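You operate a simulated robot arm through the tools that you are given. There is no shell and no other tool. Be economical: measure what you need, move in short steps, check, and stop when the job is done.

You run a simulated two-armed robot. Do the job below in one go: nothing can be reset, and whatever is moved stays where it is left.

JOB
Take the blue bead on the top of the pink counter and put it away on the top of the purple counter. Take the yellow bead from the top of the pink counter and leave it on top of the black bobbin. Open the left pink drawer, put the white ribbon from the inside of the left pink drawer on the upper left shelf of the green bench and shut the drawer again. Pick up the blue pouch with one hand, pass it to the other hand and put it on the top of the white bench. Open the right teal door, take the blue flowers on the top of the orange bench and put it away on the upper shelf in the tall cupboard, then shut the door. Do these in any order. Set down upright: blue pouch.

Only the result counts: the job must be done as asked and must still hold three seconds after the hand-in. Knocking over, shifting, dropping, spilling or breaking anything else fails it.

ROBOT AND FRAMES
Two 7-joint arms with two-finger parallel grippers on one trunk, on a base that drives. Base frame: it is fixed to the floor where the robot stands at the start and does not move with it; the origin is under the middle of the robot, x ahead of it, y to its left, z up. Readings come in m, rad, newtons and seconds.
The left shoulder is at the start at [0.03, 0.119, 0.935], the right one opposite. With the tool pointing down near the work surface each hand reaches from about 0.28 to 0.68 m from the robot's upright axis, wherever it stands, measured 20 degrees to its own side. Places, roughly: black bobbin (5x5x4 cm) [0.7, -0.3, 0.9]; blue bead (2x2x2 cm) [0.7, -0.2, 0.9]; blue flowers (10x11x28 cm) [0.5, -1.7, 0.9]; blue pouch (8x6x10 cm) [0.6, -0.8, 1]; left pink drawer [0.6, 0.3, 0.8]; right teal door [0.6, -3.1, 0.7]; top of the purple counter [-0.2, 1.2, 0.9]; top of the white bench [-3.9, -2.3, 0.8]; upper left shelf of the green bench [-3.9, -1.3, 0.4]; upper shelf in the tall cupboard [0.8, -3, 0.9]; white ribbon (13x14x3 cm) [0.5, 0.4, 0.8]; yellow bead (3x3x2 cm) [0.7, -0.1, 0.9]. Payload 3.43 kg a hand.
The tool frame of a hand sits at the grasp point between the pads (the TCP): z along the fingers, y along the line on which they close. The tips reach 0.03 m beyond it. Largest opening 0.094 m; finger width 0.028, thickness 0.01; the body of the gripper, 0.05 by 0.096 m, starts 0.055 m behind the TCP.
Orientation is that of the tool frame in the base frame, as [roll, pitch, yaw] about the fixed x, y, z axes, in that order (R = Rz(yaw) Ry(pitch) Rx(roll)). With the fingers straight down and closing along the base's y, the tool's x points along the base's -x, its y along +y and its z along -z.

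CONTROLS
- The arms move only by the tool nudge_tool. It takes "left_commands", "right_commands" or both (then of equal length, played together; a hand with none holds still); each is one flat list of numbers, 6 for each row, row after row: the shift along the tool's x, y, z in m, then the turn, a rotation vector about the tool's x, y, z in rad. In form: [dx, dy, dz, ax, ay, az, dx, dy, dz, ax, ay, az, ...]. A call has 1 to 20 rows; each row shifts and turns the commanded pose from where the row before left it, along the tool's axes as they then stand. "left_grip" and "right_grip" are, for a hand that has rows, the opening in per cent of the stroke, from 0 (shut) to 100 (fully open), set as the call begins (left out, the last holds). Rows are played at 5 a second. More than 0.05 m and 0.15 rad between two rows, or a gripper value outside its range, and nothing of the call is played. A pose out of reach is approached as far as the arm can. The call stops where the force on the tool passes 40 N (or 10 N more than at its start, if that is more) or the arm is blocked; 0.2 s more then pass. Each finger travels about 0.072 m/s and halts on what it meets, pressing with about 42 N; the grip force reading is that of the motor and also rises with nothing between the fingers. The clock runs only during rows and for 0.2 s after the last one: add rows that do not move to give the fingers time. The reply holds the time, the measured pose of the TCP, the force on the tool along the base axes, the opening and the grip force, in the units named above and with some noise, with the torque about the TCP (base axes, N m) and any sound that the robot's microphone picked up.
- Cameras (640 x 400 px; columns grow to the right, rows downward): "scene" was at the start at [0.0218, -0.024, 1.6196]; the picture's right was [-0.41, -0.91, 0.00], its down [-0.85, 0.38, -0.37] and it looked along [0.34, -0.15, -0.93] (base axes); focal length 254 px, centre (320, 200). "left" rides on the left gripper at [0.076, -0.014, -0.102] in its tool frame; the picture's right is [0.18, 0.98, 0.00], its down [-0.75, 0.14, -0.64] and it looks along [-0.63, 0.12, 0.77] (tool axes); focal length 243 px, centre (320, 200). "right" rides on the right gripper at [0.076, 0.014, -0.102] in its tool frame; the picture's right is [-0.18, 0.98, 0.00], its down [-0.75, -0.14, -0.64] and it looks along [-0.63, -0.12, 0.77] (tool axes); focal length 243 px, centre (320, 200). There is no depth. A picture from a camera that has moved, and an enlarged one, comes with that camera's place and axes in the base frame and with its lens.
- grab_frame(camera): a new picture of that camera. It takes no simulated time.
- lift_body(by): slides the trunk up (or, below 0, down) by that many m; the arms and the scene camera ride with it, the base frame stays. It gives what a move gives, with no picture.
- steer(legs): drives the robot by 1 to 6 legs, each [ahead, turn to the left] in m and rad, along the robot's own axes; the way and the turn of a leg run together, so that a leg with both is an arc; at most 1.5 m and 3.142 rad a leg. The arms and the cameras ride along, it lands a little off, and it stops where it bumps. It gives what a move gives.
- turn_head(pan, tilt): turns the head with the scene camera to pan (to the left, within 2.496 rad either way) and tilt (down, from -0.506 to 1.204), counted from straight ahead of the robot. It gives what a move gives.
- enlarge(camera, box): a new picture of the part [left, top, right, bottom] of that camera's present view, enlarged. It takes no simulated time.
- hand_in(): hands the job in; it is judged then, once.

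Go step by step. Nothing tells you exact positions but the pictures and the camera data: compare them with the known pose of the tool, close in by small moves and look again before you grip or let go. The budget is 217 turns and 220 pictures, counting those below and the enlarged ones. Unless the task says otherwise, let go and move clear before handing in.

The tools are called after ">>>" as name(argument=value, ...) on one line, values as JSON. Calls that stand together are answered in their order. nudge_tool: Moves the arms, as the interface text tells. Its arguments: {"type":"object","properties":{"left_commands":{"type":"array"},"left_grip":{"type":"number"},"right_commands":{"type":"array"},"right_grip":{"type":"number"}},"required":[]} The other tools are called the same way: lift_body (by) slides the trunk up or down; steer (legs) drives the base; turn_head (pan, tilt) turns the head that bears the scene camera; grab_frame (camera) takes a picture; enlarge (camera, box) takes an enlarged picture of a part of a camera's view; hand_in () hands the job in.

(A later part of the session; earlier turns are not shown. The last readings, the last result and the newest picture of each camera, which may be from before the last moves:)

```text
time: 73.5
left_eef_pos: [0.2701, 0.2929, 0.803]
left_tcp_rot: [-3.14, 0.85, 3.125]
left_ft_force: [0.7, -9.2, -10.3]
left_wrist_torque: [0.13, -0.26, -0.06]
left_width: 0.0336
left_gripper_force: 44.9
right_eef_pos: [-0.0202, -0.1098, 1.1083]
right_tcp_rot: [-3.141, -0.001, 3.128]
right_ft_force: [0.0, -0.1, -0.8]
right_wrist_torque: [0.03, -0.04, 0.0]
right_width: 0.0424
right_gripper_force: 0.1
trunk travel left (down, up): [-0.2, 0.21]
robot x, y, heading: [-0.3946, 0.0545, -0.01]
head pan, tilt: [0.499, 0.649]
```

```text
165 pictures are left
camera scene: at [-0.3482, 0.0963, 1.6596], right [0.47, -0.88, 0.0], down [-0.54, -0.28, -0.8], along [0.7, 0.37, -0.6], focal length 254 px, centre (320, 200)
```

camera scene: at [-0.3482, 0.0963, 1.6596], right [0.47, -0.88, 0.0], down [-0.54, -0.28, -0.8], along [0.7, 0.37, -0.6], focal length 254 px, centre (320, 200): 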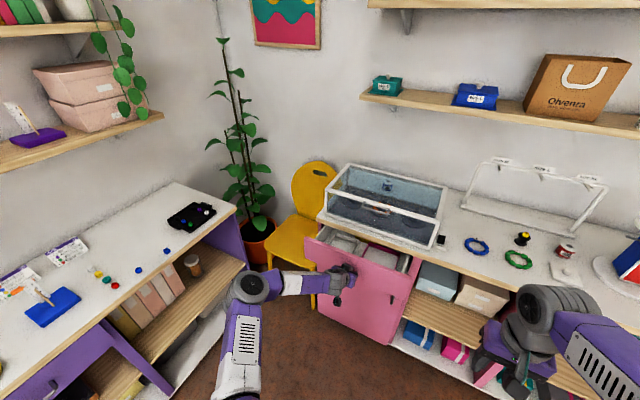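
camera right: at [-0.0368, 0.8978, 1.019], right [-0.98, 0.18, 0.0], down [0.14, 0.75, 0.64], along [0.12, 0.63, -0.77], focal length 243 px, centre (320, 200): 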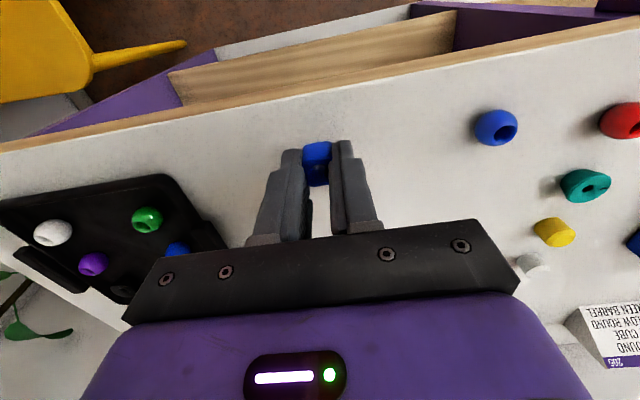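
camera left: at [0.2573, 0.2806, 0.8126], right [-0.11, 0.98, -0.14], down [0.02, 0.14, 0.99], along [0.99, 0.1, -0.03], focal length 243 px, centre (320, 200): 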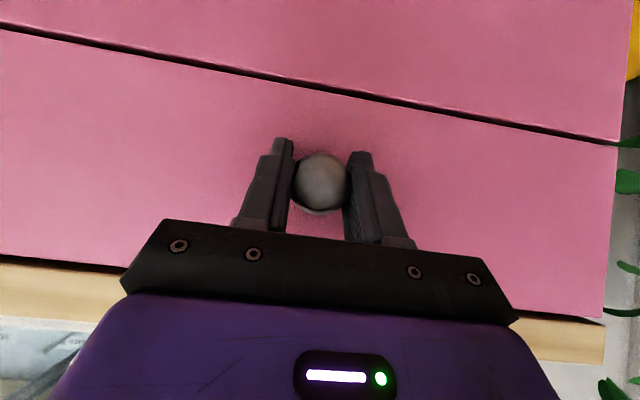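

The drawer slides open nicely. I pull another 13 cm.

>>> steer(legs=[[-0.13, 0]])

>>> grab_frame(camera="scene")

>>> enlarge(camera="scene", box=[280, 200, 440, 300])

```text
time: 74.8
left_eef_pos: [0.1394, 0.2922, 0.8004]
left_tcp_rot: [-3.138, 0.85, 3.127]
left_ft_force: [0.8, -9.5, -4.2]
left_wrist_torque: [-0.07, -0.09, 0.04]
left_width: 0.0333
left_gripper_force: 45.0
right_eef_pos: [-0.1506, -0.1075, 1.1083]
right_tcp_rot: [3.141, -0.002, 3.126]
right_ft_force: [-0.5, -0.6, 0.0]
right_wrist_torque: [0.03, -0.06, 0.0]
right_width: 0.042
right_gripper_force: 0.1
trunk travel left (down, up): [-0.2, 0.21]
robot x, y, heading: [-0.5238, 0.0573, -0.016]
head pan, tilt: [0.499, 0.649]
```

```text
164 pictures are left
camera scene: at [-0.4778, 0.0978, 1.6596], right [0.47, -0.88, 0.0], down [-0.53, -0.28, -0.8], along [0.7, 0.37, -0.6], focal length 254 px, centre (320, 200)
```

scene: 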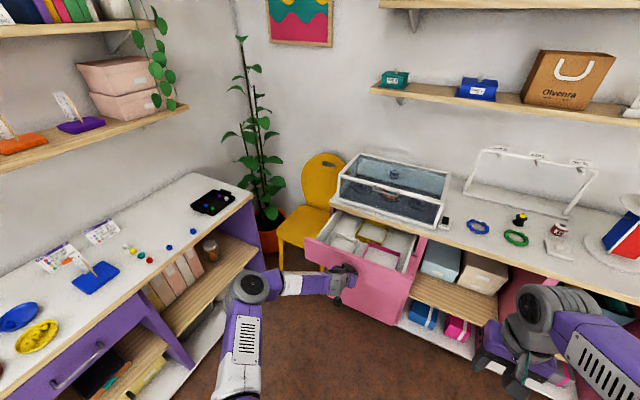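

```text
4.00 times, centred on (360, 250) of scene
camera zoom: at [-0.4778, 0.0978, 1.6596], right [0.47, -0.88, 0.0], down [-0.53, -0.28, -0.8], along [0.7, 0.37, -0.6], focal length 1017 px, centre (160, 0)
```

zoom: 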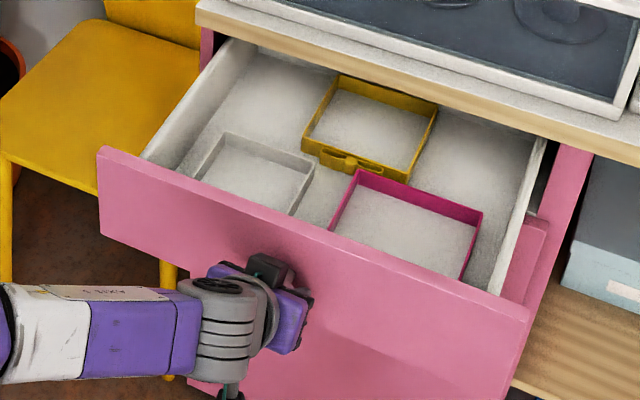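

The drawer holds a white square ribbon frame at about x 0.2–0.335, y 0.33–0.44. I release the knob and raise the left hand above.

>>> nudge_tool(left_commands=[0, 0, 0, 0, 0, 0, 0, 0, 0, 0, 0, 0, 0, 0, 0, 0, 0, 0, 0, 0, -0.04, 0, 0, 0, 0, 0, -0.04, 0, 0, 0, -0.035, 0, -0.035, 0, 0, 0, -0.035, 0, -0.035, 0, 0, 0, -0.035, 0, -0.035, 0, 0, 0, -0.035, 0, -0.035, 0, 0, 0, 0, 0, 0, 0, 0.12, 0, 0, 0, 0, 0, 0.12, 0, 0, 0, 0, 0, 0.12, 0, 0, 0, 0, 0, 0, 0], left_grip=80)

>>> grab_frame(camera="scene")

```text
time: 77.6
left_eef_pos: [0.0657, 0.2959, 1.0537]
left_tcp_rot: [-3.139, 0.49, 3.123]
left_ft_force: [0.5, -0.3, 0.1]
left_wrist_torque: [-0.02, 0.0, -0.01]
left_width: 0.0754
left_gripper_force: 0.0
right_eef_pos: [-0.1511, -0.1068, 1.1081]
right_tcp_rot: [3.141, 0.0, 3.126]
right_ft_force: [-0.4, 0.6, -0.1]
right_wrist_torque: [-0.03, 0.01, -0.01]
right_width: 0.0421
right_gripper_force: 0.0
trunk travel left (down, up): [-0.2, 0.21]
robot x, y, heading: [-0.5246, 0.0591, -0.013]
head pan, tilt: [0.499, 0.649]
```

```text
162 pictures are left
camera scene: at [-0.4779, 0.0989, 1.6596], right [0.47, -0.88, 0.0], down [-0.53, -0.28, -0.8], along [0.7, 0.37, -0.6], focal length 254 px, centre (320, 200)
```

scene: 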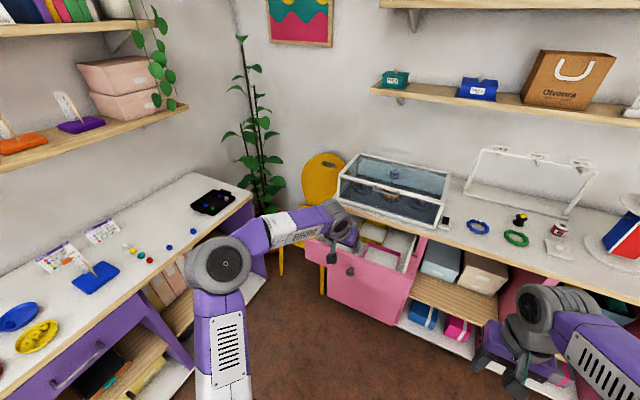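

Now I drive forward so the left hand hovers over the open drawer.

>>> steer(legs=[[0.25, 0]])

>>> grab_frame(camera="left")

>>> grab_frame(camera="scene")

```text
time: 79.4
left_eef_pos: [0.3159, 0.2922, 1.053]
left_tcp_rot: [-3.139, 0.488, 3.122]
left_ft_force: [0.4, -0.3, 0.2]
left_wrist_torque: [0.01, 0.01, 0.02]
left_width: 0.0753
left_gripper_force: 0.0
right_eef_pos: [0.0978, -0.1121, 1.108]
right_tcp_rot: [-3.141, -0.001, 3.125]
right_ft_force: [-0.4, -0.2, -0.5]
right_wrist_torque: [0.02, 0.03, -0.02]
right_width: 0.0423
right_gripper_force: 0.1
trunk travel left (down, up): [-0.2, 0.21]
robot x, y, heading: [-0.2777, 0.0547, -0.014]
head pan, tilt: [0.499, 0.649]
```

```text
161 pictures are left
camera left: at [0.1992, 0.2804, 1.107], right [-0.14, 0.99, -0.09], down [0.37, 0.14, 0.92], along [0.92, 0.1, -0.38], focal length 243 px, centre (320, 200)
```

left: 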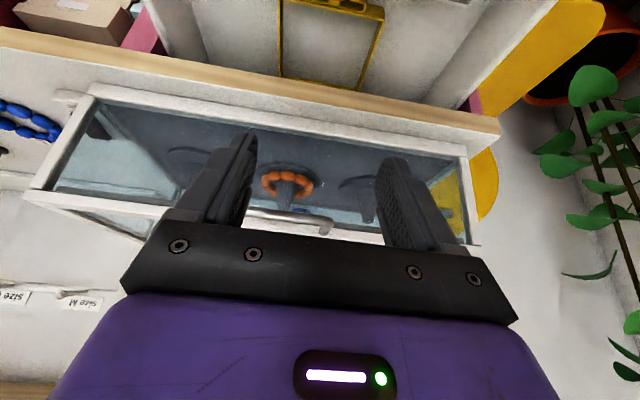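

```text
160 pictures are left
camera scene: at [-0.2278, 0.0948, 1.6596], right [0.46, -0.89, 0.0], down [-0.54, -0.28, -0.8], along [0.71, 0.37, -0.61], focal length 254 px, centre (320, 200)
```

scene: 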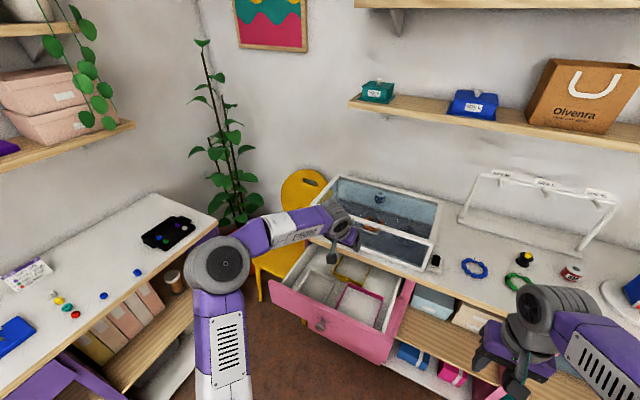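

>>> enlarge(camera="scene", box=[270, 240, 398, 320])

```text
5.00 times, centred on (334, 280) of scene
camera zoom: at [-0.2278, 0.0948, 1.6596], right [0.46, -0.89, 0.0], down [-0.54, -0.28, -0.8], along [0.71, 0.37, -0.61], focal length 1271 px, centre (250, -200)
```

zoom: 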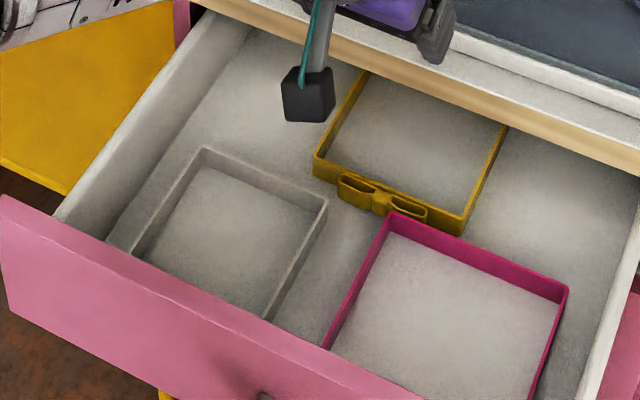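

I take a proper look into the drawer with the left wrist camera, hand pulled back and pointing down.

>>> nudge_tool(left_commands=[0.0345, 0, -0.024, 0, 0, 0, 0.0345, 0, -0.024, 0, 0, 0, 0.0345, 0, -0.024, 0, 0, 0, 0.0345, 0, -0.024, 0, 0, 0, 0.0345, 0, -0.024, 0, 0, 0, 0.0345, 0, -0.024, 0, 0, 0, 0, 0, 0, 0, 0.122, 0, 0, 0, 0, 0, 0.122, 0, 0, 0, 0, 0, 0.122, 0, 0, 0, 0, 0, 0.122, 0, 0, 0, 0, 0, 0, 0], left_grip=40)

>>> grab_frame(camera="left")

>>> enlarge(camera="scene", box=[270, 240, 398, 320])

```text
time: 81.8
left_eef_pos: [0.0654, 0.2974, 1.0834]
left_tcp_rot: [-3.14, 0.001, 3.12]
left_ft_force: [-0.3, -0.9, -0.5]
left_wrist_torque: [0.02, -0.02, -0.02]
left_width: 0.0376
left_gripper_force: 0.1
right_eef_pos: [0.0975, -0.112, 1.1089]
right_tcp_rot: [3.141, -0.001, 3.124]
right_ft_force: [-0.1, -0.4, -0.4]
right_wrist_torque: [0.0, -0.02, -0.02]
right_width: 0.0425
right_gripper_force: 0.0
trunk travel left (down, up): [-0.2, 0.21]
robot x, y, heading: [-0.2798, 0.0524, -0.012]
head pan, tilt: [0.499, 0.649]
```

```text
158 pictures are left
camera left: at [-0.012, 0.2856, 1.1853], right [-0.16, 0.99, 0.0], down [0.76, 0.13, 0.64], along [0.63, 0.1, -0.77], focal length 243 px, centre (320, 200)
```

left: 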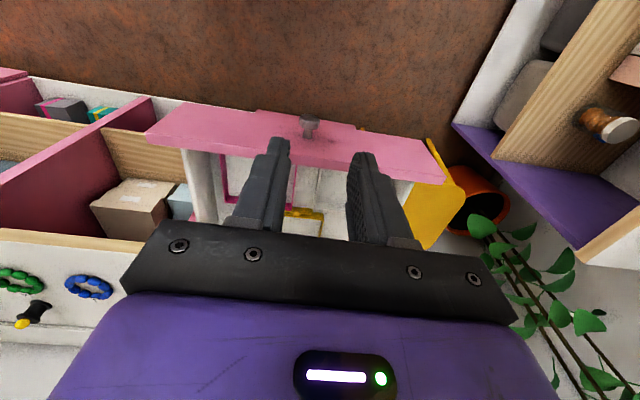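

```text
5.00 times, centred on (334, 280) of scene
camera zoom: at [-0.2293, 0.0948, 1.6596], right [0.46, -0.89, 0.0], down [-0.54, -0.28, -0.8], along [0.71, 0.37, -0.6], focal length 1271 px, centre (250, -200)
```

zoom: 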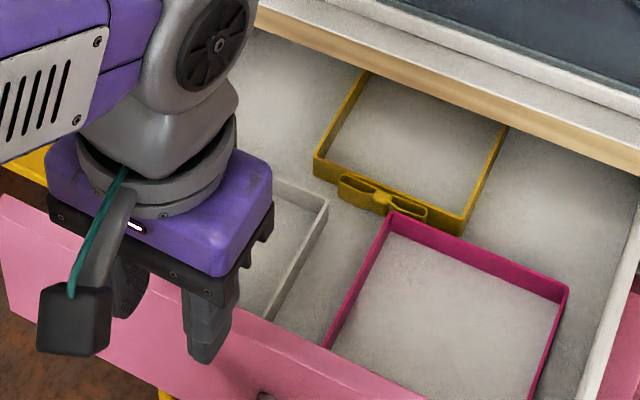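

Fingers block the view; I shift the hand right for a clear line.

>>> nudge_tool(left_commands=[0, -0.045, 0, 0, 0, 0, 0, -0.045, 0, 0, 0, 0, 0, -0.045, 0, 0, 0, 0, 0, -0.045, 0, 0, 0, 0, 0, 0, 0, 0, 0, 0])

>>> enlarge(camera="left", box=[280, 100, 520, 250])

>>> enlarge(camera="scene", box=[270, 240, 398, 320])

```text
time: 83.0
left_eef_pos: [0.0624, 0.1164, 1.0848]
left_tcp_rot: [-3.14, 0.002, 3.121]
left_ft_force: [0.2, -0.3, -0.6]
left_wrist_torque: [0.01, -0.02, -0.01]
left_width: 0.0376
left_gripper_force: 0.1
right_eef_pos: [0.0992, -0.1111, 1.1093]
right_tcp_rot: [3.141, 0.001, 3.127]
right_ft_force: [-0.7, 0.2, -0.2]
right_wrist_torque: [0.01, -0.03, 0.03]
right_width: 0.0423
right_gripper_force: 0.0
trunk travel left (down, up): [-0.2, 0.21]
robot x, y, heading: [-0.2781, 0.0548, -0.012]
head pan, tilt: [0.499, 0.649]
```

```text
2.67 times, centred on (400, 175) of left
camera zoom: at [-0.0156, 0.1054, 1.1867], right [-0.16, 0.99, 0.0], down [0.76, 0.13, 0.64], along [0.63, 0.1, -0.77], focal length 647 px, centre (107, 267)
```

zoom: 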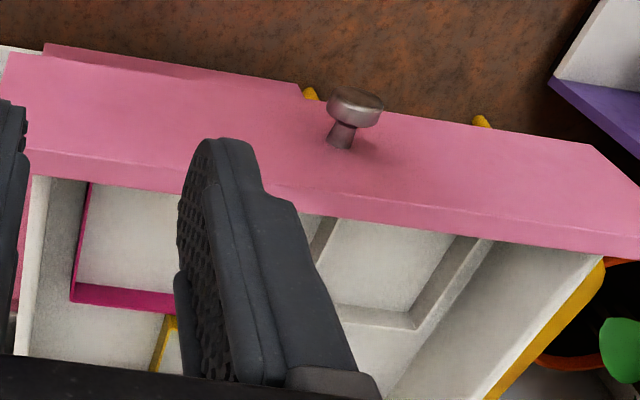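

```text
5.00 times, centred on (334, 280) of scene
camera zoom: at [-0.2293, 0.0956, 1.6596], right [0.46, -0.89, 0.0], down [-0.54, -0.28, -0.8], along [0.71, 0.37, -0.6], focal length 1271 px, centre (250, -200)
```

zoom: 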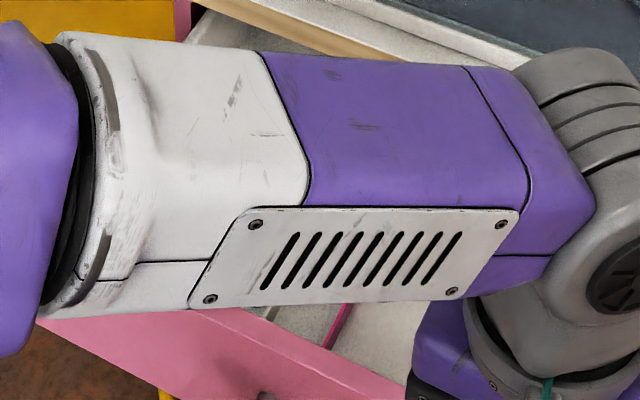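

The white ribbon's right wall runs along x at y≈0.33 (x 0.215–0.35, top z≈0.777). I bring the left hand vertical above (0.31,0.33).

>>> nudge_tool(left_commands=[-0.0348, 0.0311, 0, 0, 0, 0, -0.0348, 0.0311, 0, 0, 0, 0, -0.0348, 0.0311, 0, 0, 0, 0, -0.0348, 0.0311, 0, 0, 0, 0, -0.0348, 0.0311, 0, 0, 0, 0, -0.0348, 0.0311, 0, 0, 0, 0, -0.0348, 0.0311, 0, 0, 0, 0, 0, 0, 0.045, 0, 0, 0, 0, 0, 0.045, 0, 0, 0, 0, 0, 0.045, 0, 0, 0, 0, 0, 0, 0, 0, 0])

>>> grab_frame(camera="left")

>>> enlarge(camera="scene", box=[270, 240, 398, 320])

```text
time: 85.4
left_eef_pos: [0.3087, 0.3318, 0.9507]
left_tcp_rot: [-3.139, 0.001, 3.121]
left_ft_force: [-0.4, -0.1, -0.2]
left_wrist_torque: [0.02, 0.01, -0.02]
left_width: 0.0375
left_gripper_force: 0.0
right_eef_pos: [0.099, -0.1133, 1.1101]
right_tcp_rot: [3.142, 0.0, 3.125]
right_ft_force: [-0.3, -0.2, 0.5]
right_wrist_torque: [0.02, 0.01, -0.02]
right_width: 0.0428
right_gripper_force: 0.0
trunk travel left (down, up): [-0.2, 0.21]
robot x, y, heading: [-0.2778, 0.0551, -0.018]
head pan, tilt: [0.499, 0.649]
```

```text
154 pictures are left
camera left: at [0.2309, 0.3189, 1.0531], right [-0.16, 0.99, 0.0], down [0.76, 0.13, 0.64], along [0.63, 0.1, -0.77], focal length 243 px, centre (320, 200)
```

left: 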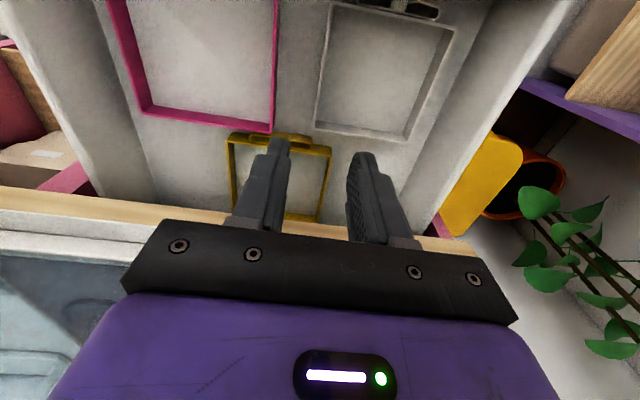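

```text
5.00 times, centred on (334, 280) of scene
camera zoom: at [-0.229, 0.0946, 1.6597], right [0.46, -0.89, 0.0], down [-0.54, -0.28, -0.8], along [0.71, 0.37, -0.6], focal length 1271 px, centre (250, -200)
```

zoom: 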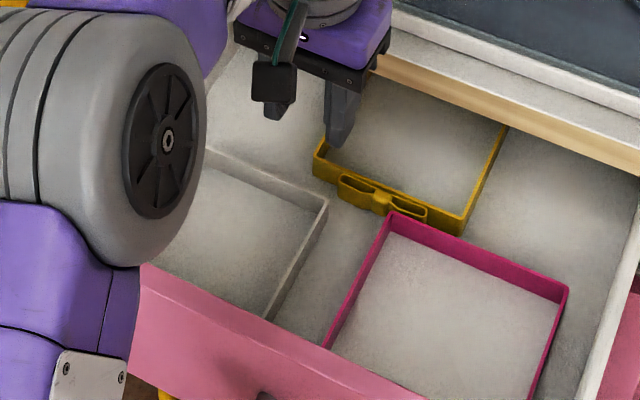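

Right wall at y≈0.327. I shift slightly and descend in stages.

>>> nudge_tool(left_commands=[0.003, -0.005, 0.04, 0, 0, 0, 0, 0, 0.04, 0, 0, 0, 0, 0, 0.04, 0, 0, 0, 0, 0, 0, 0, 0, 0])

>>> enlarge(camera="left", box=[200, 0, 520, 200])

>>> enlarge(camera="scene", box=[270, 240, 398, 320])

```text
time: 86.4
left_eef_pos: [0.3048, 0.3242, 0.8299]
left_tcp_rot: [-3.137, 0.003, 3.121]
left_ft_force: [0.2, 0.0, 0.3]
left_wrist_torque: [0.02, 0.01, -0.02]
left_width: 0.0378
left_gripper_force: 0.0
right_eef_pos: [0.0985, -0.1119, 1.1083]
right_tcp_rot: [3.142, -0.001, 3.125]
right_ft_force: [0.2, -0.1, 0.4]
right_wrist_torque: [-0.03, -0.03, -0.02]
right_width: 0.0422
right_gripper_force: 0.0
trunk travel left (down, up): [-0.2, 0.21]
robot x, y, heading: [-0.2772, 0.0567, -0.016]
head pan, tilt: [0.499, 0.649]
```

```text
2.00 times, centred on (360, 100) of left
camera zoom: at [0.2267, 0.3122, 0.9321], right [-0.16, 0.99, 0.0], down [0.76, 0.13, 0.64], along [0.63, 0.1, -0.77], focal length 485 px, centre (240, 400)
```

zoom: 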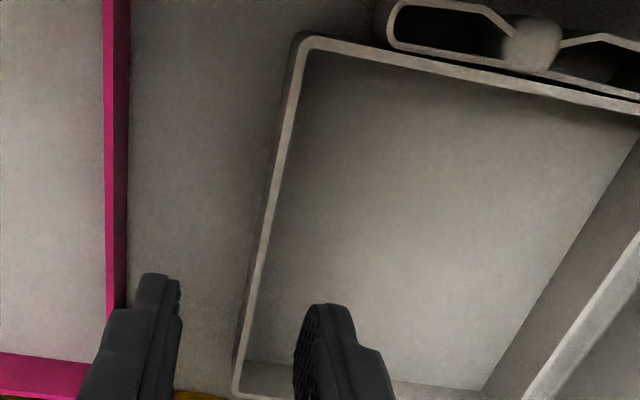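

```text
5.00 times, centred on (334, 280) of scene
camera zoom: at [-0.2293, 0.0948, 1.6597], right [0.46, -0.89, 0.0], down [-0.54, -0.28, -0.8], along [0.71, 0.37, -0.6], focal length 1271 px, centre (250, -200)
```

zoom: 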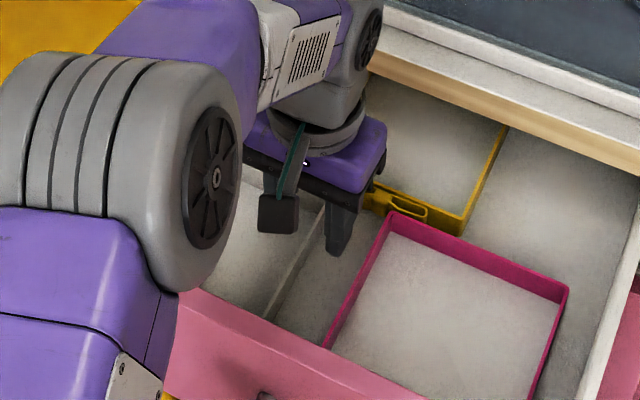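

The wall is between the fingers. I shift 4 mm and go down to just off the drawer floor.

>>> nudge_tool(left_commands=[0, 0.005, 0.02, 0, 0, 0, 0, 0, 0.018, 0, 0, 0, 0, 0, 0.008, 0, 0, 0, 0, 0, 0, 0, 0, 0])

>>> enlarge(camera="left", box=[200, 50, 440, 200])

>>> enlarge(camera="scene", box=[302, 260, 366, 300])

```text
time: 87.4
left_eef_pos: [0.3073, 0.3274, 0.7874]
left_tcp_rot: [-3.141, 0.013, 3.121]
left_ft_force: [1.7, 2.7, 34.6]
left_wrist_torque: [0.15, 0.41, -0.21]
left_width: 0.0375
left_gripper_force: 0.1
right_eef_pos: [0.0957, -0.1136, 1.1096]
right_tcp_rot: [3.139, 0.001, 3.126]
right_ft_force: [-0.3, -0.1, -0.4]
right_wrist_torque: [0.04, 0.02, -0.01]
right_width: 0.0424
right_gripper_force: 0.1
trunk travel left (down, up): [-0.2, 0.21]
robot x, y, heading: [-0.2768, 0.0548, -0.022]
head pan, tilt: [0.499, 0.649]
```

```text
2.67 times, centred on (320, 125) of left
camera zoom: at [0.2278, 0.3168, 0.888], right [-0.16, 0.99, 0.0], down [0.75, 0.13, 0.65], along [0.64, 0.1, -0.76], focal length 647 px, centre (320, 400)
```

zoom: 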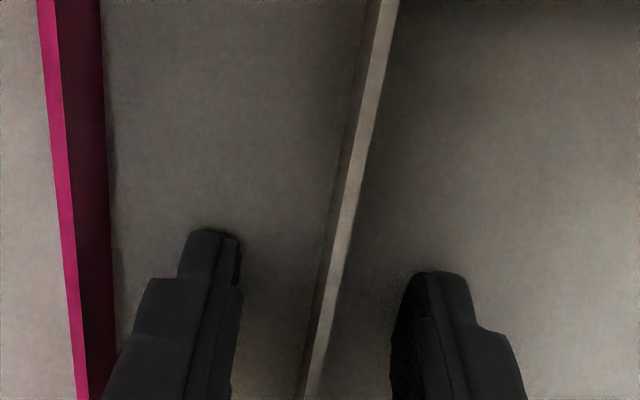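

```text
10.00 times, centred on (334, 280) of scene
camera zoom: at [-0.2323, 0.0934, 1.6601], right [0.46, -0.89, 0.0], down [-0.53, -0.28, -0.8], along [0.71, 0.37, -0.6], focal length 2542 px, centre (180, -600)
```

zoom: 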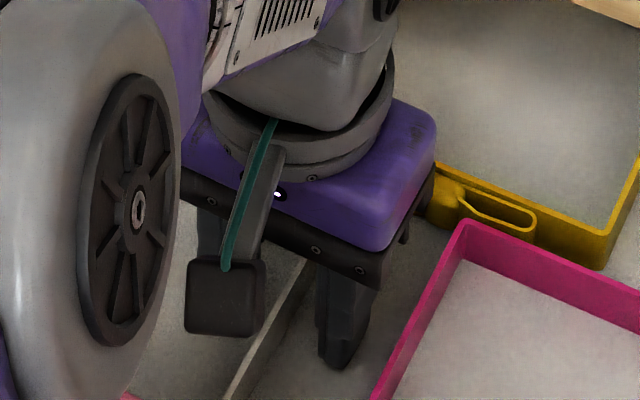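

Fingers touch the drawer floor; I raise 5 mm and close.

>>> nudge_tool(left_commands=[0, 0, -0.007, 0, 0, 0, 0, 0, 0, 0, 0, 0])

>>> nudge_tool(left_commands=[0, 0, 0, 0, 0, 0, 0, 0, 0, 0, 0, 0, 0, 0, 0, 0, 0, 0], left_grip=0)

>>> nudge_tool(left_commands=[0, 0, -0.02, 0, 0, 0, 0, 0, -0.02, 0, 0, 0, 0, 0, 0, 0, 0, 0])

>>> grab_frame(camera="left")

>>> grab_frame(camera="scene")

```text
time: 88.0
left_eef_pos: [0.3047, 0.3275, 0.7875]
left_tcp_rot: [-3.138, -0.004, 3.121]
left_ft_force: [-0.6, 1.8, 2.6]
left_wrist_torque: [0.16, -0.03, 0.07]
left_width: 0.0388
left_gripper_force: 0.9
right_eef_pos: [0.0977, -0.1113, 1.1084]
right_tcp_rot: [-3.141, 0.001, 3.125]
right_ft_force: [-0.3, 0.4, 0.0]
right_wrist_torque: [0.01, 0.0, 0.02]
right_width: 0.0422
right_gripper_force: 0.0
trunk travel left (down, up): [-0.2, 0.21]
robot x, y, heading: [-0.2723, 0.0526, -0.016]
head pan, tilt: [0.499, 0.649]
```

```text
time: 88.8
left_eef_pos: [0.3064, 0.3279, 0.7877]
left_tcp_rot: [-3.14, 0.001, 3.122]
left_ft_force: [-0.1, 0.1, -0.5]
left_wrist_torque: [0.0, 0.03, -0.02]
left_width: 0.0012
left_gripper_force: 35.6
right_eef_pos: [0.0974, -0.1119, 1.109]
right_tcp_rot: [-3.141, 0.0, 3.123]
right_ft_force: [0.5, 0.6, -0.2]
right_wrist_torque: [0.01, 0.01, 0.03]
right_width: 0.0423
right_gripper_force: 0.1
trunk travel left (down, up): [-0.2, 0.21]
robot x, y, heading: [-0.2778, 0.0564, -0.018]
head pan, tilt: [0.499, 0.649]
```

```text
time: 89.6
left_eef_pos: [0.3062, 0.3266, 0.8296]
left_tcp_rot: [-3.138, 0.002, 3.121]
left_ft_force: [-0.8, 0.0, -1.7]
left_wrist_torque: [0.0, -0.03, 0.01]
left_width: 0.001
left_gripper_force: 36.2
right_eef_pos: [0.0971, -0.1115, 1.1089]
right_tcp_rot: [-3.14, 0.0, 3.124]
right_ft_force: [-0.4, -0.2, 0.4]
right_wrist_torque: [-0.02, -0.03, -0.01]
right_width: 0.0424
right_gripper_force: 0.0
trunk travel left (down, up): [-0.2, 0.21]
robot x, y, heading: [-0.2822, 0.0564, -0.014]
head pan, tilt: [0.499, 0.649]
```

```text
148 pictures are left
camera left: at [0.2289, 0.3158, 0.9314], right [-0.16, 0.99, 0.0], down [0.76, 0.13, 0.64], along [0.63, 0.1, -0.77], focal length 243 px, centre (320, 200)
```

left: 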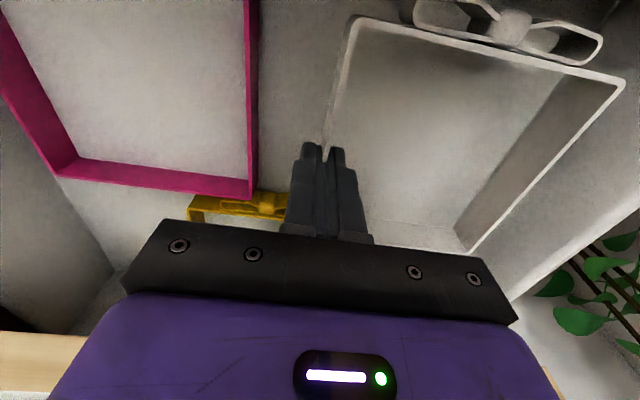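

```text
147 pictures are left
camera scene: at [-0.2287, 0.0949, 1.6596], right [0.46, -0.89, 0.0], down [-0.54, -0.28, -0.8], along [0.71, 0.37, -0.6], focal length 254 px, centre (320, 200)
```

scene: 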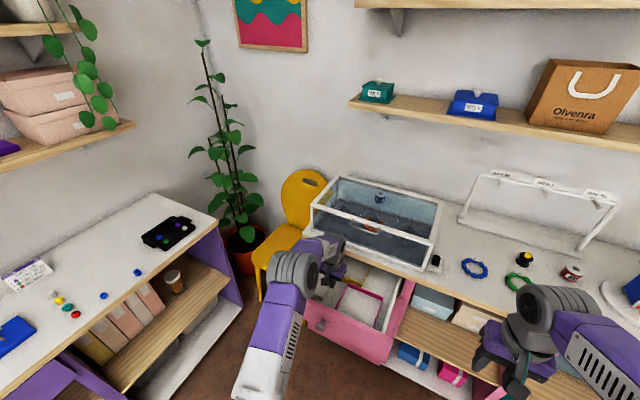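

The ribbon is lifted by its wall. I raise it out of the drawer and pull it back.

>>> nudge_tool(left_commands=[0, 0, -0.04, 0, 0, 0, 0, 0, -0.04, 0, 0, 0, 0, 0, -0.04, 0, 0, 0, 0, 0, -0.04, 0, 0, 0, 0, 0, -0.04, 0, 0, 0, 0, 0, -0.04, 0, 0, 0, 0.04, 0, 0, 0, 0, 0, 0.04, 0, 0, 0, 0, 0, 0.04, 0, 0, 0, 0, 0, 0.04, 0, 0, 0, 0, 0, 0, 0, 0, 0, 0, 0])

>>> turn_head(pan=0.2, tilt=0.9)

>>> grab_frame(camera="scene")

>>> grab_frame(camera="right")

```text
time: 92.0
left_eef_pos: [0.1478, 0.3346, 1.0675]
left_tcp_rot: [-3.137, 0.0, 3.121]
left_ft_force: [-0.3, -0.1, 0.3]
left_wrist_torque: [-0.02, -0.01, -0.01]
left_width: 0.0013
left_gripper_force: 35.8
right_eef_pos: [0.0985, -0.112, 1.1074]
right_tcp_rot: [3.141, 0.0, 3.125]
right_ft_force: [-0.3, 0.7, 0.3]
right_wrist_torque: [0.01, 0.01, 0.0]
right_width: 0.0426
right_gripper_force: 0.0
trunk travel left (down, up): [-0.2, 0.21]
robot x, y, heading: [-0.2765, 0.0566, -0.018]
head pan, tilt: [0.499, 0.649]
```

```text
time: 92.8
left_eef_pos: [0.1461, 0.3361, 1.0685]
left_tcp_rot: [-3.137, 0.003, 3.121]
left_ft_force: [0.7, -0.6, -0.1]
left_wrist_torque: [0.01, -0.01, 0.01]
left_width: 0.0012
left_gripper_force: 36.0
right_eef_pos: [0.0983, -0.1119, 1.1081]
right_tcp_rot: [-3.141, 0.0, 3.124]
right_ft_force: [0.0, 0.5, 0.6]
right_wrist_torque: [0.02, 0.0, -0.03]
right_width: 0.0422
right_gripper_force: 0.0
trunk travel left (down, up): [-0.2, 0.21]
robot x, y, heading: [-0.2795, 0.0523, -0.017]
head pan, tilt: [0.201, 0.901]
```

```text
146 pictures are left
camera scene: at [-0.2315, 0.0684, 1.6392], right [0.18, -0.98, 0.0], down [-0.77, -0.14, -0.62], along [0.61, 0.11, -0.78], focal length 254 px, centre (320, 200)
```

scene: 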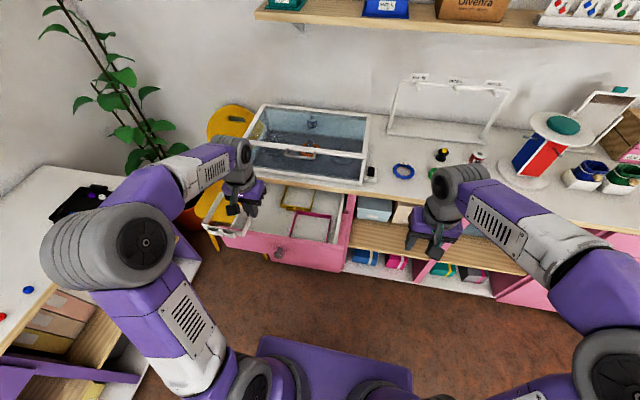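

```text
145 pictures are left
camera right: at [0.0209, -0.0965, 1.2116], right [0.2, 0.98, 0.0], down [0.75, -0.15, 0.64], along [0.63, -0.13, -0.77], focal length 243 px, centre (320, 200)
```

right: 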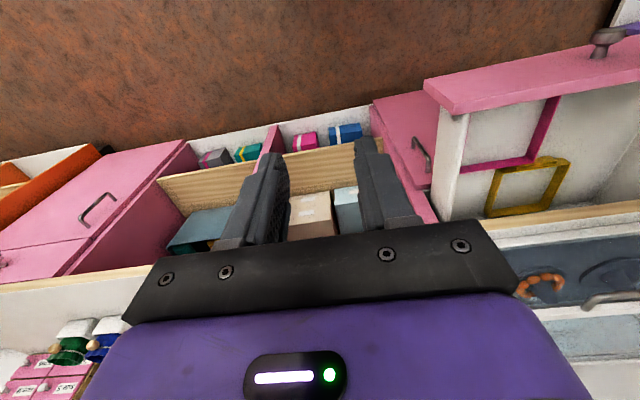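

Now I back off and lower the closed right hand in front of the drawer face to push it shut.

>>> steer(legs=[[-0.22, 0]])

>>> nudge_tool(right_commands=[-0.0212, 0.025, 0.0308, 0, 0, 0, -0.0212, 0.025, 0.0308, 0, 0, 0, -0.0212, 0.025, 0.0308, 0, 0, 0, -0.0212, 0.025, 0.0308, 0, 0, 0, -0.0212, 0.025, 0.0308, 0, 0, 0, -0.0212, 0.025, 0.0308, 0, 0, 0, -0.0212, 0.025, 0.0308, 0, 0, 0, -0.0212, 0.025, 0.0308, 0, 0, 0, -0.0212, 0.025, 0.0308, 0, 0, 0, -0.0212, 0.025, 0.0308, 0, 0, 0, 0, 0, 0, 0, 0, 0], right_grip=0)

>>> grab_frame(camera="scene")

>>> grab_frame(camera="right")

```text
time: 94.5
left_eef_pos: [-0.0787, 0.3382, 1.0682]
left_tcp_rot: [-3.137, 0.003, 3.121]
left_ft_force: [-0.1, 0.8, -0.2]
left_wrist_torque: [0.0, -0.02, 0.03]
left_width: 0.0013
left_gripper_force: 35.9
right_eef_pos: [-0.1283, -0.108, 1.1095]
right_tcp_rot: [-3.141, -0.001, 3.124]
right_ft_force: [0.0, 0.7, 0.1]
right_wrist_torque: [0.01, -0.05, 0.02]
right_width: 0.042
right_gripper_force: 0.1
trunk travel left (down, up): [-0.2, 0.21]
robot x, y, heading: [-0.5009, 0.0591, -0.013]
head pan, tilt: [0.201, 0.901]
```

```text
time: 96.9
left_eef_pos: [-0.0788, 0.3378, 1.0678]
left_tcp_rot: [-3.138, 0.002, 3.119]
left_ft_force: [-0.3, -0.1, 0.2]
left_wrist_torque: [0.05, -0.01, 0.01]
left_width: 0.001
left_gripper_force: 36.0
right_eef_pos: [0.0877, 0.1348, 0.8032]
right_tcp_rot: [-3.141, -0.001, 3.124]
right_ft_force: [-0.1, 0.3, 0.0]
right_wrist_torque: [0.02, 0.01, -0.03]
right_width: 0.0001
right_gripper_force: 32.8
trunk travel left (down, up): [-0.2, 0.21]
robot x, y, heading: [-0.5011, 0.0587, -0.013]
head pan, tilt: [0.201, 0.901]
```

```text
144 pictures are left
camera scene: at [-0.458, 0.0716, 1.6392], right [0.18, -0.98, 0.0], down [-0.77, -0.14, -0.62], along [0.61, 0.11, -0.78], focal length 254 px, centre (320, 200)
```

scene: 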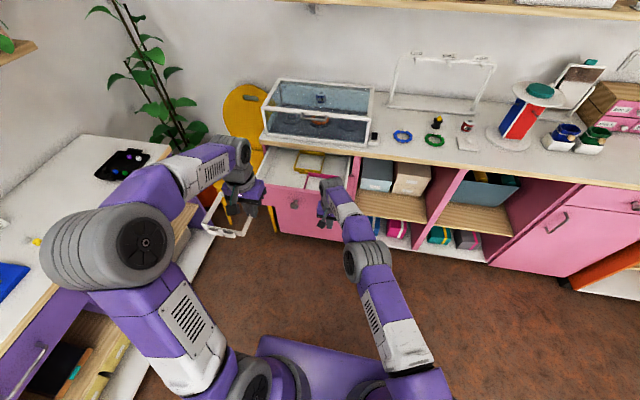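

```text
143 pictures are left
camera right: at [0.0114, 0.1503, 0.9054], right [0.2, 0.98, 0.0], down [0.75, -0.15, 0.64], along [0.63, -0.13, -0.77], focal length 243 px, centre (320, 200)
```

right: 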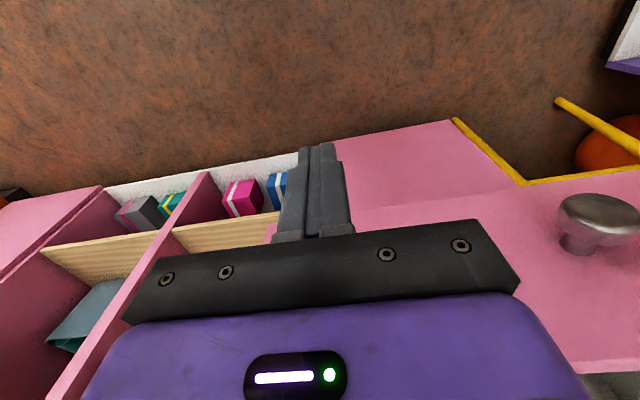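

I shift 5 cm left for a safer push spot, then drive forward to push.

>>> nudge_tool(right_commands=[0, 0.025, 0.005, 0, 0, 0, 0, 0.025, 0.005, 0, 0, 0, 0, 0, 0, 0, 0, 0])

>>> steer(legs=[[0.18, 0]])

>>> grab_frame(camera="scene")

```text
time: 97.7
left_eef_pos: [-0.0783, 0.3385, 1.0693]
left_tcp_rot: [-3.138, 0.001, 3.118]
left_ft_force: [-0.1, 0.0, -0.4]
left_wrist_torque: [0.01, -0.01, 0.02]
left_width: 0.0013
left_gripper_force: 36.1
right_eef_pos: [0.0804, 0.1567, 0.7992]
right_tcp_rot: [-3.141, 0.0, 3.125]
right_ft_force: [0.3, -0.1, 0.3]
right_wrist_torque: [0.01, -0.02, 0.0]
right_width: 0.0002
right_gripper_force: 32.6
right hand out of reach, approached as far as the arm can: row 1, 2
trunk travel left (down, up): [-0.2, 0.21]
robot x, y, heading: [-0.5018, 0.0576, -0.02]
head pan, tilt: [0.201, 0.901]
```

```text
time: 99.2
left_eef_pos: [0.1014, 0.334, 1.0678]
left_tcp_rot: [-3.138, 0.0, 3.116]
left_ft_force: [0.7, -0.1, -0.3]
left_wrist_torque: [-0.03, 0.01, 0.02]
left_width: 0.0012
left_gripper_force: 36.1
right_eef_pos: [0.2581, 0.1527, 0.798]
right_tcp_rot: [3.141, -0.001, 3.121]
right_ft_force: [0.4, 0.2, 0.0]
right_wrist_torque: [-0.01, 0.0, 0.02]
right_width: 0.0
right_gripper_force: 33.1
trunk travel left (down, up): [-0.2, 0.21]
robot x, y, heading: [-0.3268, 0.0546, -0.021]
head pan, tilt: [0.201, 0.901]
```

```text
142 pictures are left
camera scene: at [-0.278, 0.0685, 1.6391], right [0.18, -0.98, 0.0], down [-0.77, -0.14, -0.62], along [0.61, 0.11, -0.78], focal length 254 px, centre (320, 200)
```

scene: 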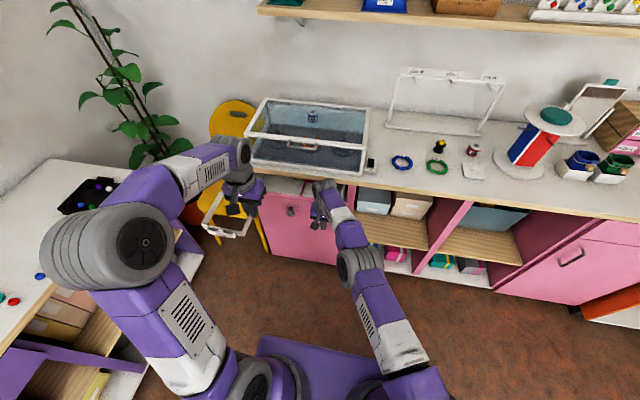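

>>> steer(legs=[[0.12, 0]])

>>> grab_frame(camera="scene")

>>> grab_frame(camera="right")

```text
time: 100.5
left_eef_pos: [0.2145, 0.3324, 1.0681]
left_tcp_rot: [-3.138, 0.0, 3.12]
left_ft_force: [-0.3, 0.1, -1.0]
left_wrist_torque: [-0.04, 0.02, 0.01]
left_width: 0.0012
left_gripper_force: 36.2
right_eef_pos: [0.3681, 0.1522, 0.7981]
right_tcp_rot: [-3.132, -0.025, 3.123]
right_ft_force: [-0.2, 0.4, 0.9]
right_wrist_torque: [0.0, -0.01, 0.0]
right_width: 0.0003
right_gripper_force: 32.9
trunk travel left (down, up): [-0.2, 0.21]
robot x, y, heading: [-0.2096, 0.0508, -0.016]
head pan, tilt: [0.201, 0.901]
stopped in leg 1: the force on the tool passed its limit at 123 N (the readings are from after the stop); the commanded pose is now the measured one
```

```text
141 pictures are left
camera scene: at [-0.1651, 0.0662, 1.6391], right [0.18, -0.98, 0.0], down [-0.77, -0.14, -0.62], along [0.61, 0.11, -0.78], focal length 254 px, centre (320, 200)
```

scene: 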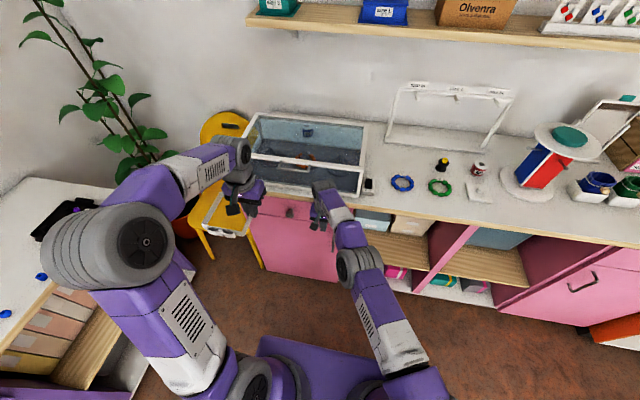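

```text
140 pictures are left
camera right: at [0.2925, 0.1663, 0.9026], right [0.2, 0.98, -0.01], down [0.77, -0.15, 0.62], along [0.61, -0.14, -0.78], focal length 243 px, centre (320, 200)
```

right: 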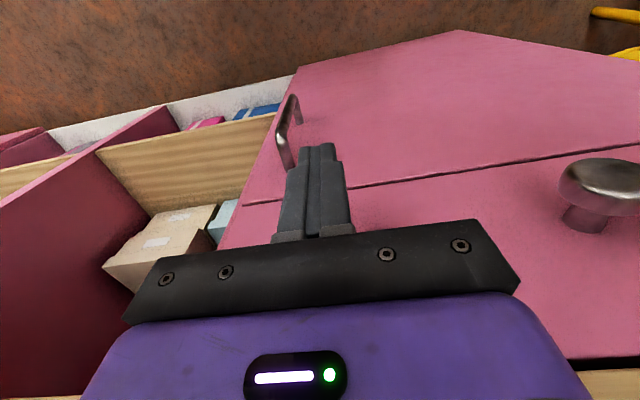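

The knob reads x≈0.393, matching the closed position. I back off and verify.

>>> steer(legs=[[-0.25, 0]])

>>> enlarge(camera="scene", box=[220, 120, 412, 240])

>>> grab_frame(camera="right")

```text
time: 102.3
left_eef_pos: [-0.039, 0.3388, 1.067]
left_tcp_rot: [-3.138, 0.0, 3.125]
left_ft_force: [-0.3, 0.0, 0.1]
left_wrist_torque: [0.02, -0.03, 0.0]
left_width: 0.001
left_gripper_force: 36.3
right_eef_pos: [0.1167, 0.1582, 0.7977]
right_tcp_rot: [-3.133, -0.024, 3.128]
right_ft_force: [0.0, -0.3, -0.7]
right_wrist_torque: [-0.01, -0.01, 0.0]
right_width: 0.0
right_gripper_force: 32.7
trunk travel left (down, up): [-0.2, 0.21]
robot x, y, heading: [-0.4578, 0.0583, -0.02]
head pan, tilt: [0.201, 0.901]
```

```text
3.33 times, centred on (316, 180) of scene
camera zoom: at [-0.417, 0.0709, 1.6392], right [0.19, -0.98, 0.0], down [-0.77, -0.15, -0.62], along [0.61, 0.12, -0.78], focal length 847 px, centre (333, 267)
```

zoom: 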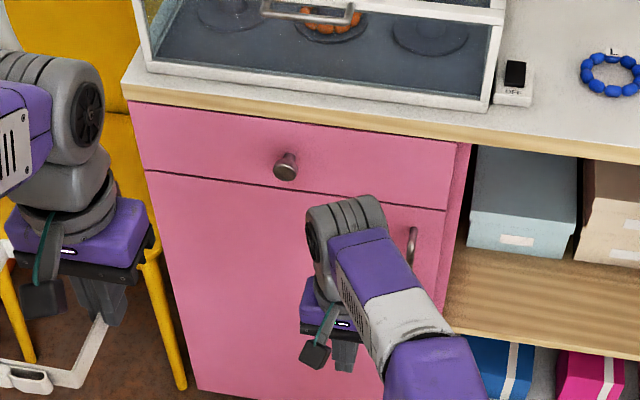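

```text
138 pictures are left
camera right: at [0.0406, 0.1737, 0.903], right [0.2, 0.98, -0.01], down [0.77, -0.15, 0.63], along [0.61, -0.13, -0.78], focal length 243 px, centre (320, 200)
```

right: 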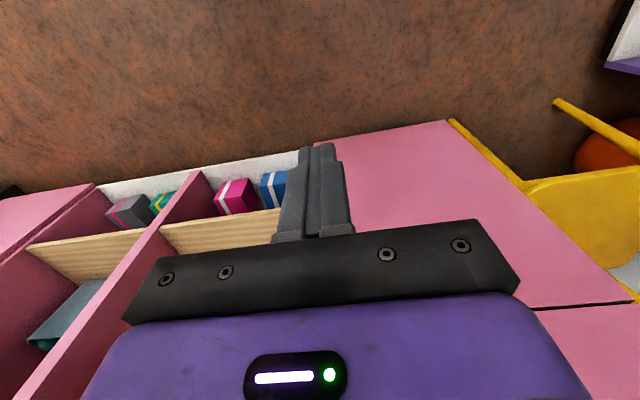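

Drawer shut. I tuck the right arm up and set off for the green bench across the room.

>>> nudge_tool(right_commands=[0.019, -0.028, -0.03, 0, 0, 0, 0.019, -0.028, -0.03, 0, 0, 0, 0.019, -0.028, -0.03, 0, 0, 0, 0.019, -0.028, -0.03, 0, 0, 0, 0.019, -0.028, -0.03, 0, 0, 0, 0.019, -0.028, -0.03, 0, 0, 0, 0.019, -0.028, -0.03, 0, 0, 0, 0.019, -0.028, -0.03, 0, 0, 0, 0.019, -0.028, -0.03, 0, 0, 0, 0.019, -0.028, -0.03, 0, 0, 0])

>>> turn_head(pan=0, tilt=0.5)

>>> steer(legs=[[0, 3.08]])

>>> grab_frame(camera="scene")

```text
time: 104.5
left_eef_pos: [-0.0391, 0.3386, 1.0671]
left_tcp_rot: [-3.14, 0.0, 3.123]
left_ft_force: [-0.2, 0.1, -0.2]
left_wrist_torque: [-0.01, -0.04, -0.02]
left_width: 0.001
left_gripper_force: 35.9
right_eef_pos: [-0.0719, -0.119, 1.1068]
right_tcp_rot: [-3.135, -0.025, 3.13]
right_ft_force: [0.3, -0.2, 0.1]
right_wrist_torque: [0.05, 0.02, 0.0]
right_width: 0.0001
right_gripper_force: 33.0
trunk travel left (down, up): [-0.2, 0.21]
robot x, y, heading: [-0.4607, 0.0572, -0.016]
head pan, tilt: [0.201, 0.901]
```

```text
time: 105.4
left_eef_pos: [-0.0379, 0.3389, 1.0676]
left_tcp_rot: [-3.138, 0.001, 3.125]
left_ft_force: [0.8, 0.5, -0.2]
left_wrist_torque: [-0.02, 0.0, 0.01]
left_width: 0.0012
left_gripper_force: 36.5
right_eef_pos: [-0.0722, -0.1171, 1.1066]
right_tcp_rot: [-3.133, -0.023, 3.129]
right_ft_force: [0.7, -0.6, 1.1]
right_wrist_torque: [0.04, -0.03, 0.0]
right_width: 0.0
right_gripper_force: 32.6
trunk travel left (down, up): [-0.2, 0.21]
robot x, y, heading: [-0.4629, 0.0608, -0.014]
head pan, tilt: [0.0, 0.499]
```

```text
time: 113.0
left_eef_pos: [-0.9023, -0.1928, 1.0681]
left_tcp_rot: [-3.137, 0.0, -0.088]
left_ft_force: [-0.7, 0.8, -0.8]
left_wrist_torque: [-0.02, -0.03, 0.01]
left_width: 0.0011
left_gripper_force: 36.2
right_eef_pos: [-0.8355, 0.2591, 1.1071]
right_tcp_rot: [-3.131, -0.024, -0.083]
right_ft_force: [0.2, -0.3, 0.4]
right_wrist_torque: [0.0, 0.0, 0.0]
right_width: 0.0
right_gripper_force: 33.2
trunk travel left (down, up): [-0.2, 0.21]
robot x, y, heading: [-0.4563, 0.0585, 3.06]
head pan, tilt: [0.0, 0.499]
```

```text
137 pictures are left
camera scene: at [-0.5209, 0.0617, 1.673], right [0.09, 1.0, 0.0], down [0.48, -0.04, -0.88], along [-0.87, 0.08, -0.48], focal length 254 px, centre (320, 200)
```

scene: 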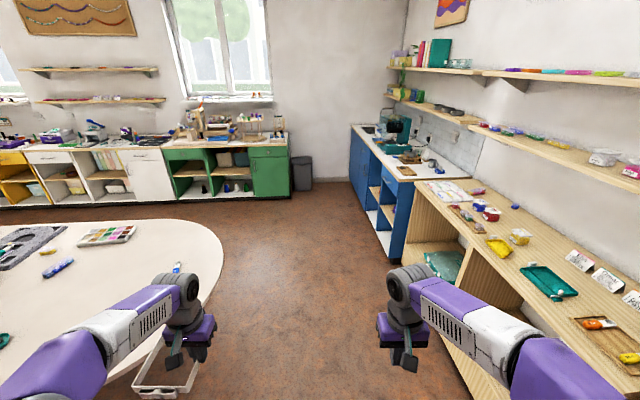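

The corridor between table and counters is clear. I drive along it, then turn south in front of the green bench.

>>> steer(legs=[[1.2, 0], [1.1, 0], [0, 1.652], [1.4, 0]])

>>> grab_frame(camera="scene")

```text
time: 135.1
left_eef_pos: [-2.4077, -1.6253, 1.0677]
left_tcp_rot: [-3.139, -0.001, 1.63]
left_ft_force: [-0.1, -0.3, -0.4]
left_wrist_torque: [-0.03, 0.01, 0.0]
left_width: 0.0014
left_gripper_force: 36.5
right_eef_pos: [-2.8664, -1.6266, 1.1066]
right_tcp_rot: [-3.132, -0.026, 1.636]
right_ft_force: [-0.4, -0.6, 0.3]
right_wrist_torque: [0.02, 0.0, 0.02]
right_width: 0.0
right_gripper_force: 33.0
trunk travel left (down, up): [-0.2, 0.21]
robot x, y, heading: [-2.7247, -1.2228, -1.502]
head pan, tilt: [0.0, 0.499]
```

```text
136 pictures are left
camera scene: at [-2.7173, -1.2867, 1.673], right [-1.0, -0.06, 0.0], down [-0.03, 0.48, -0.88], along [0.05, -0.88, -0.48], focal length 254 px, centre (320, 200)
```

scene: 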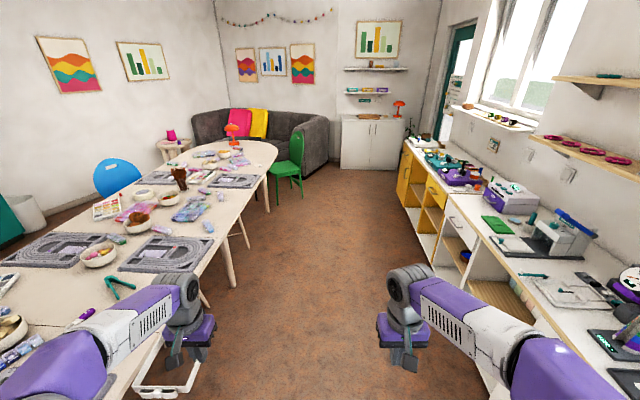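

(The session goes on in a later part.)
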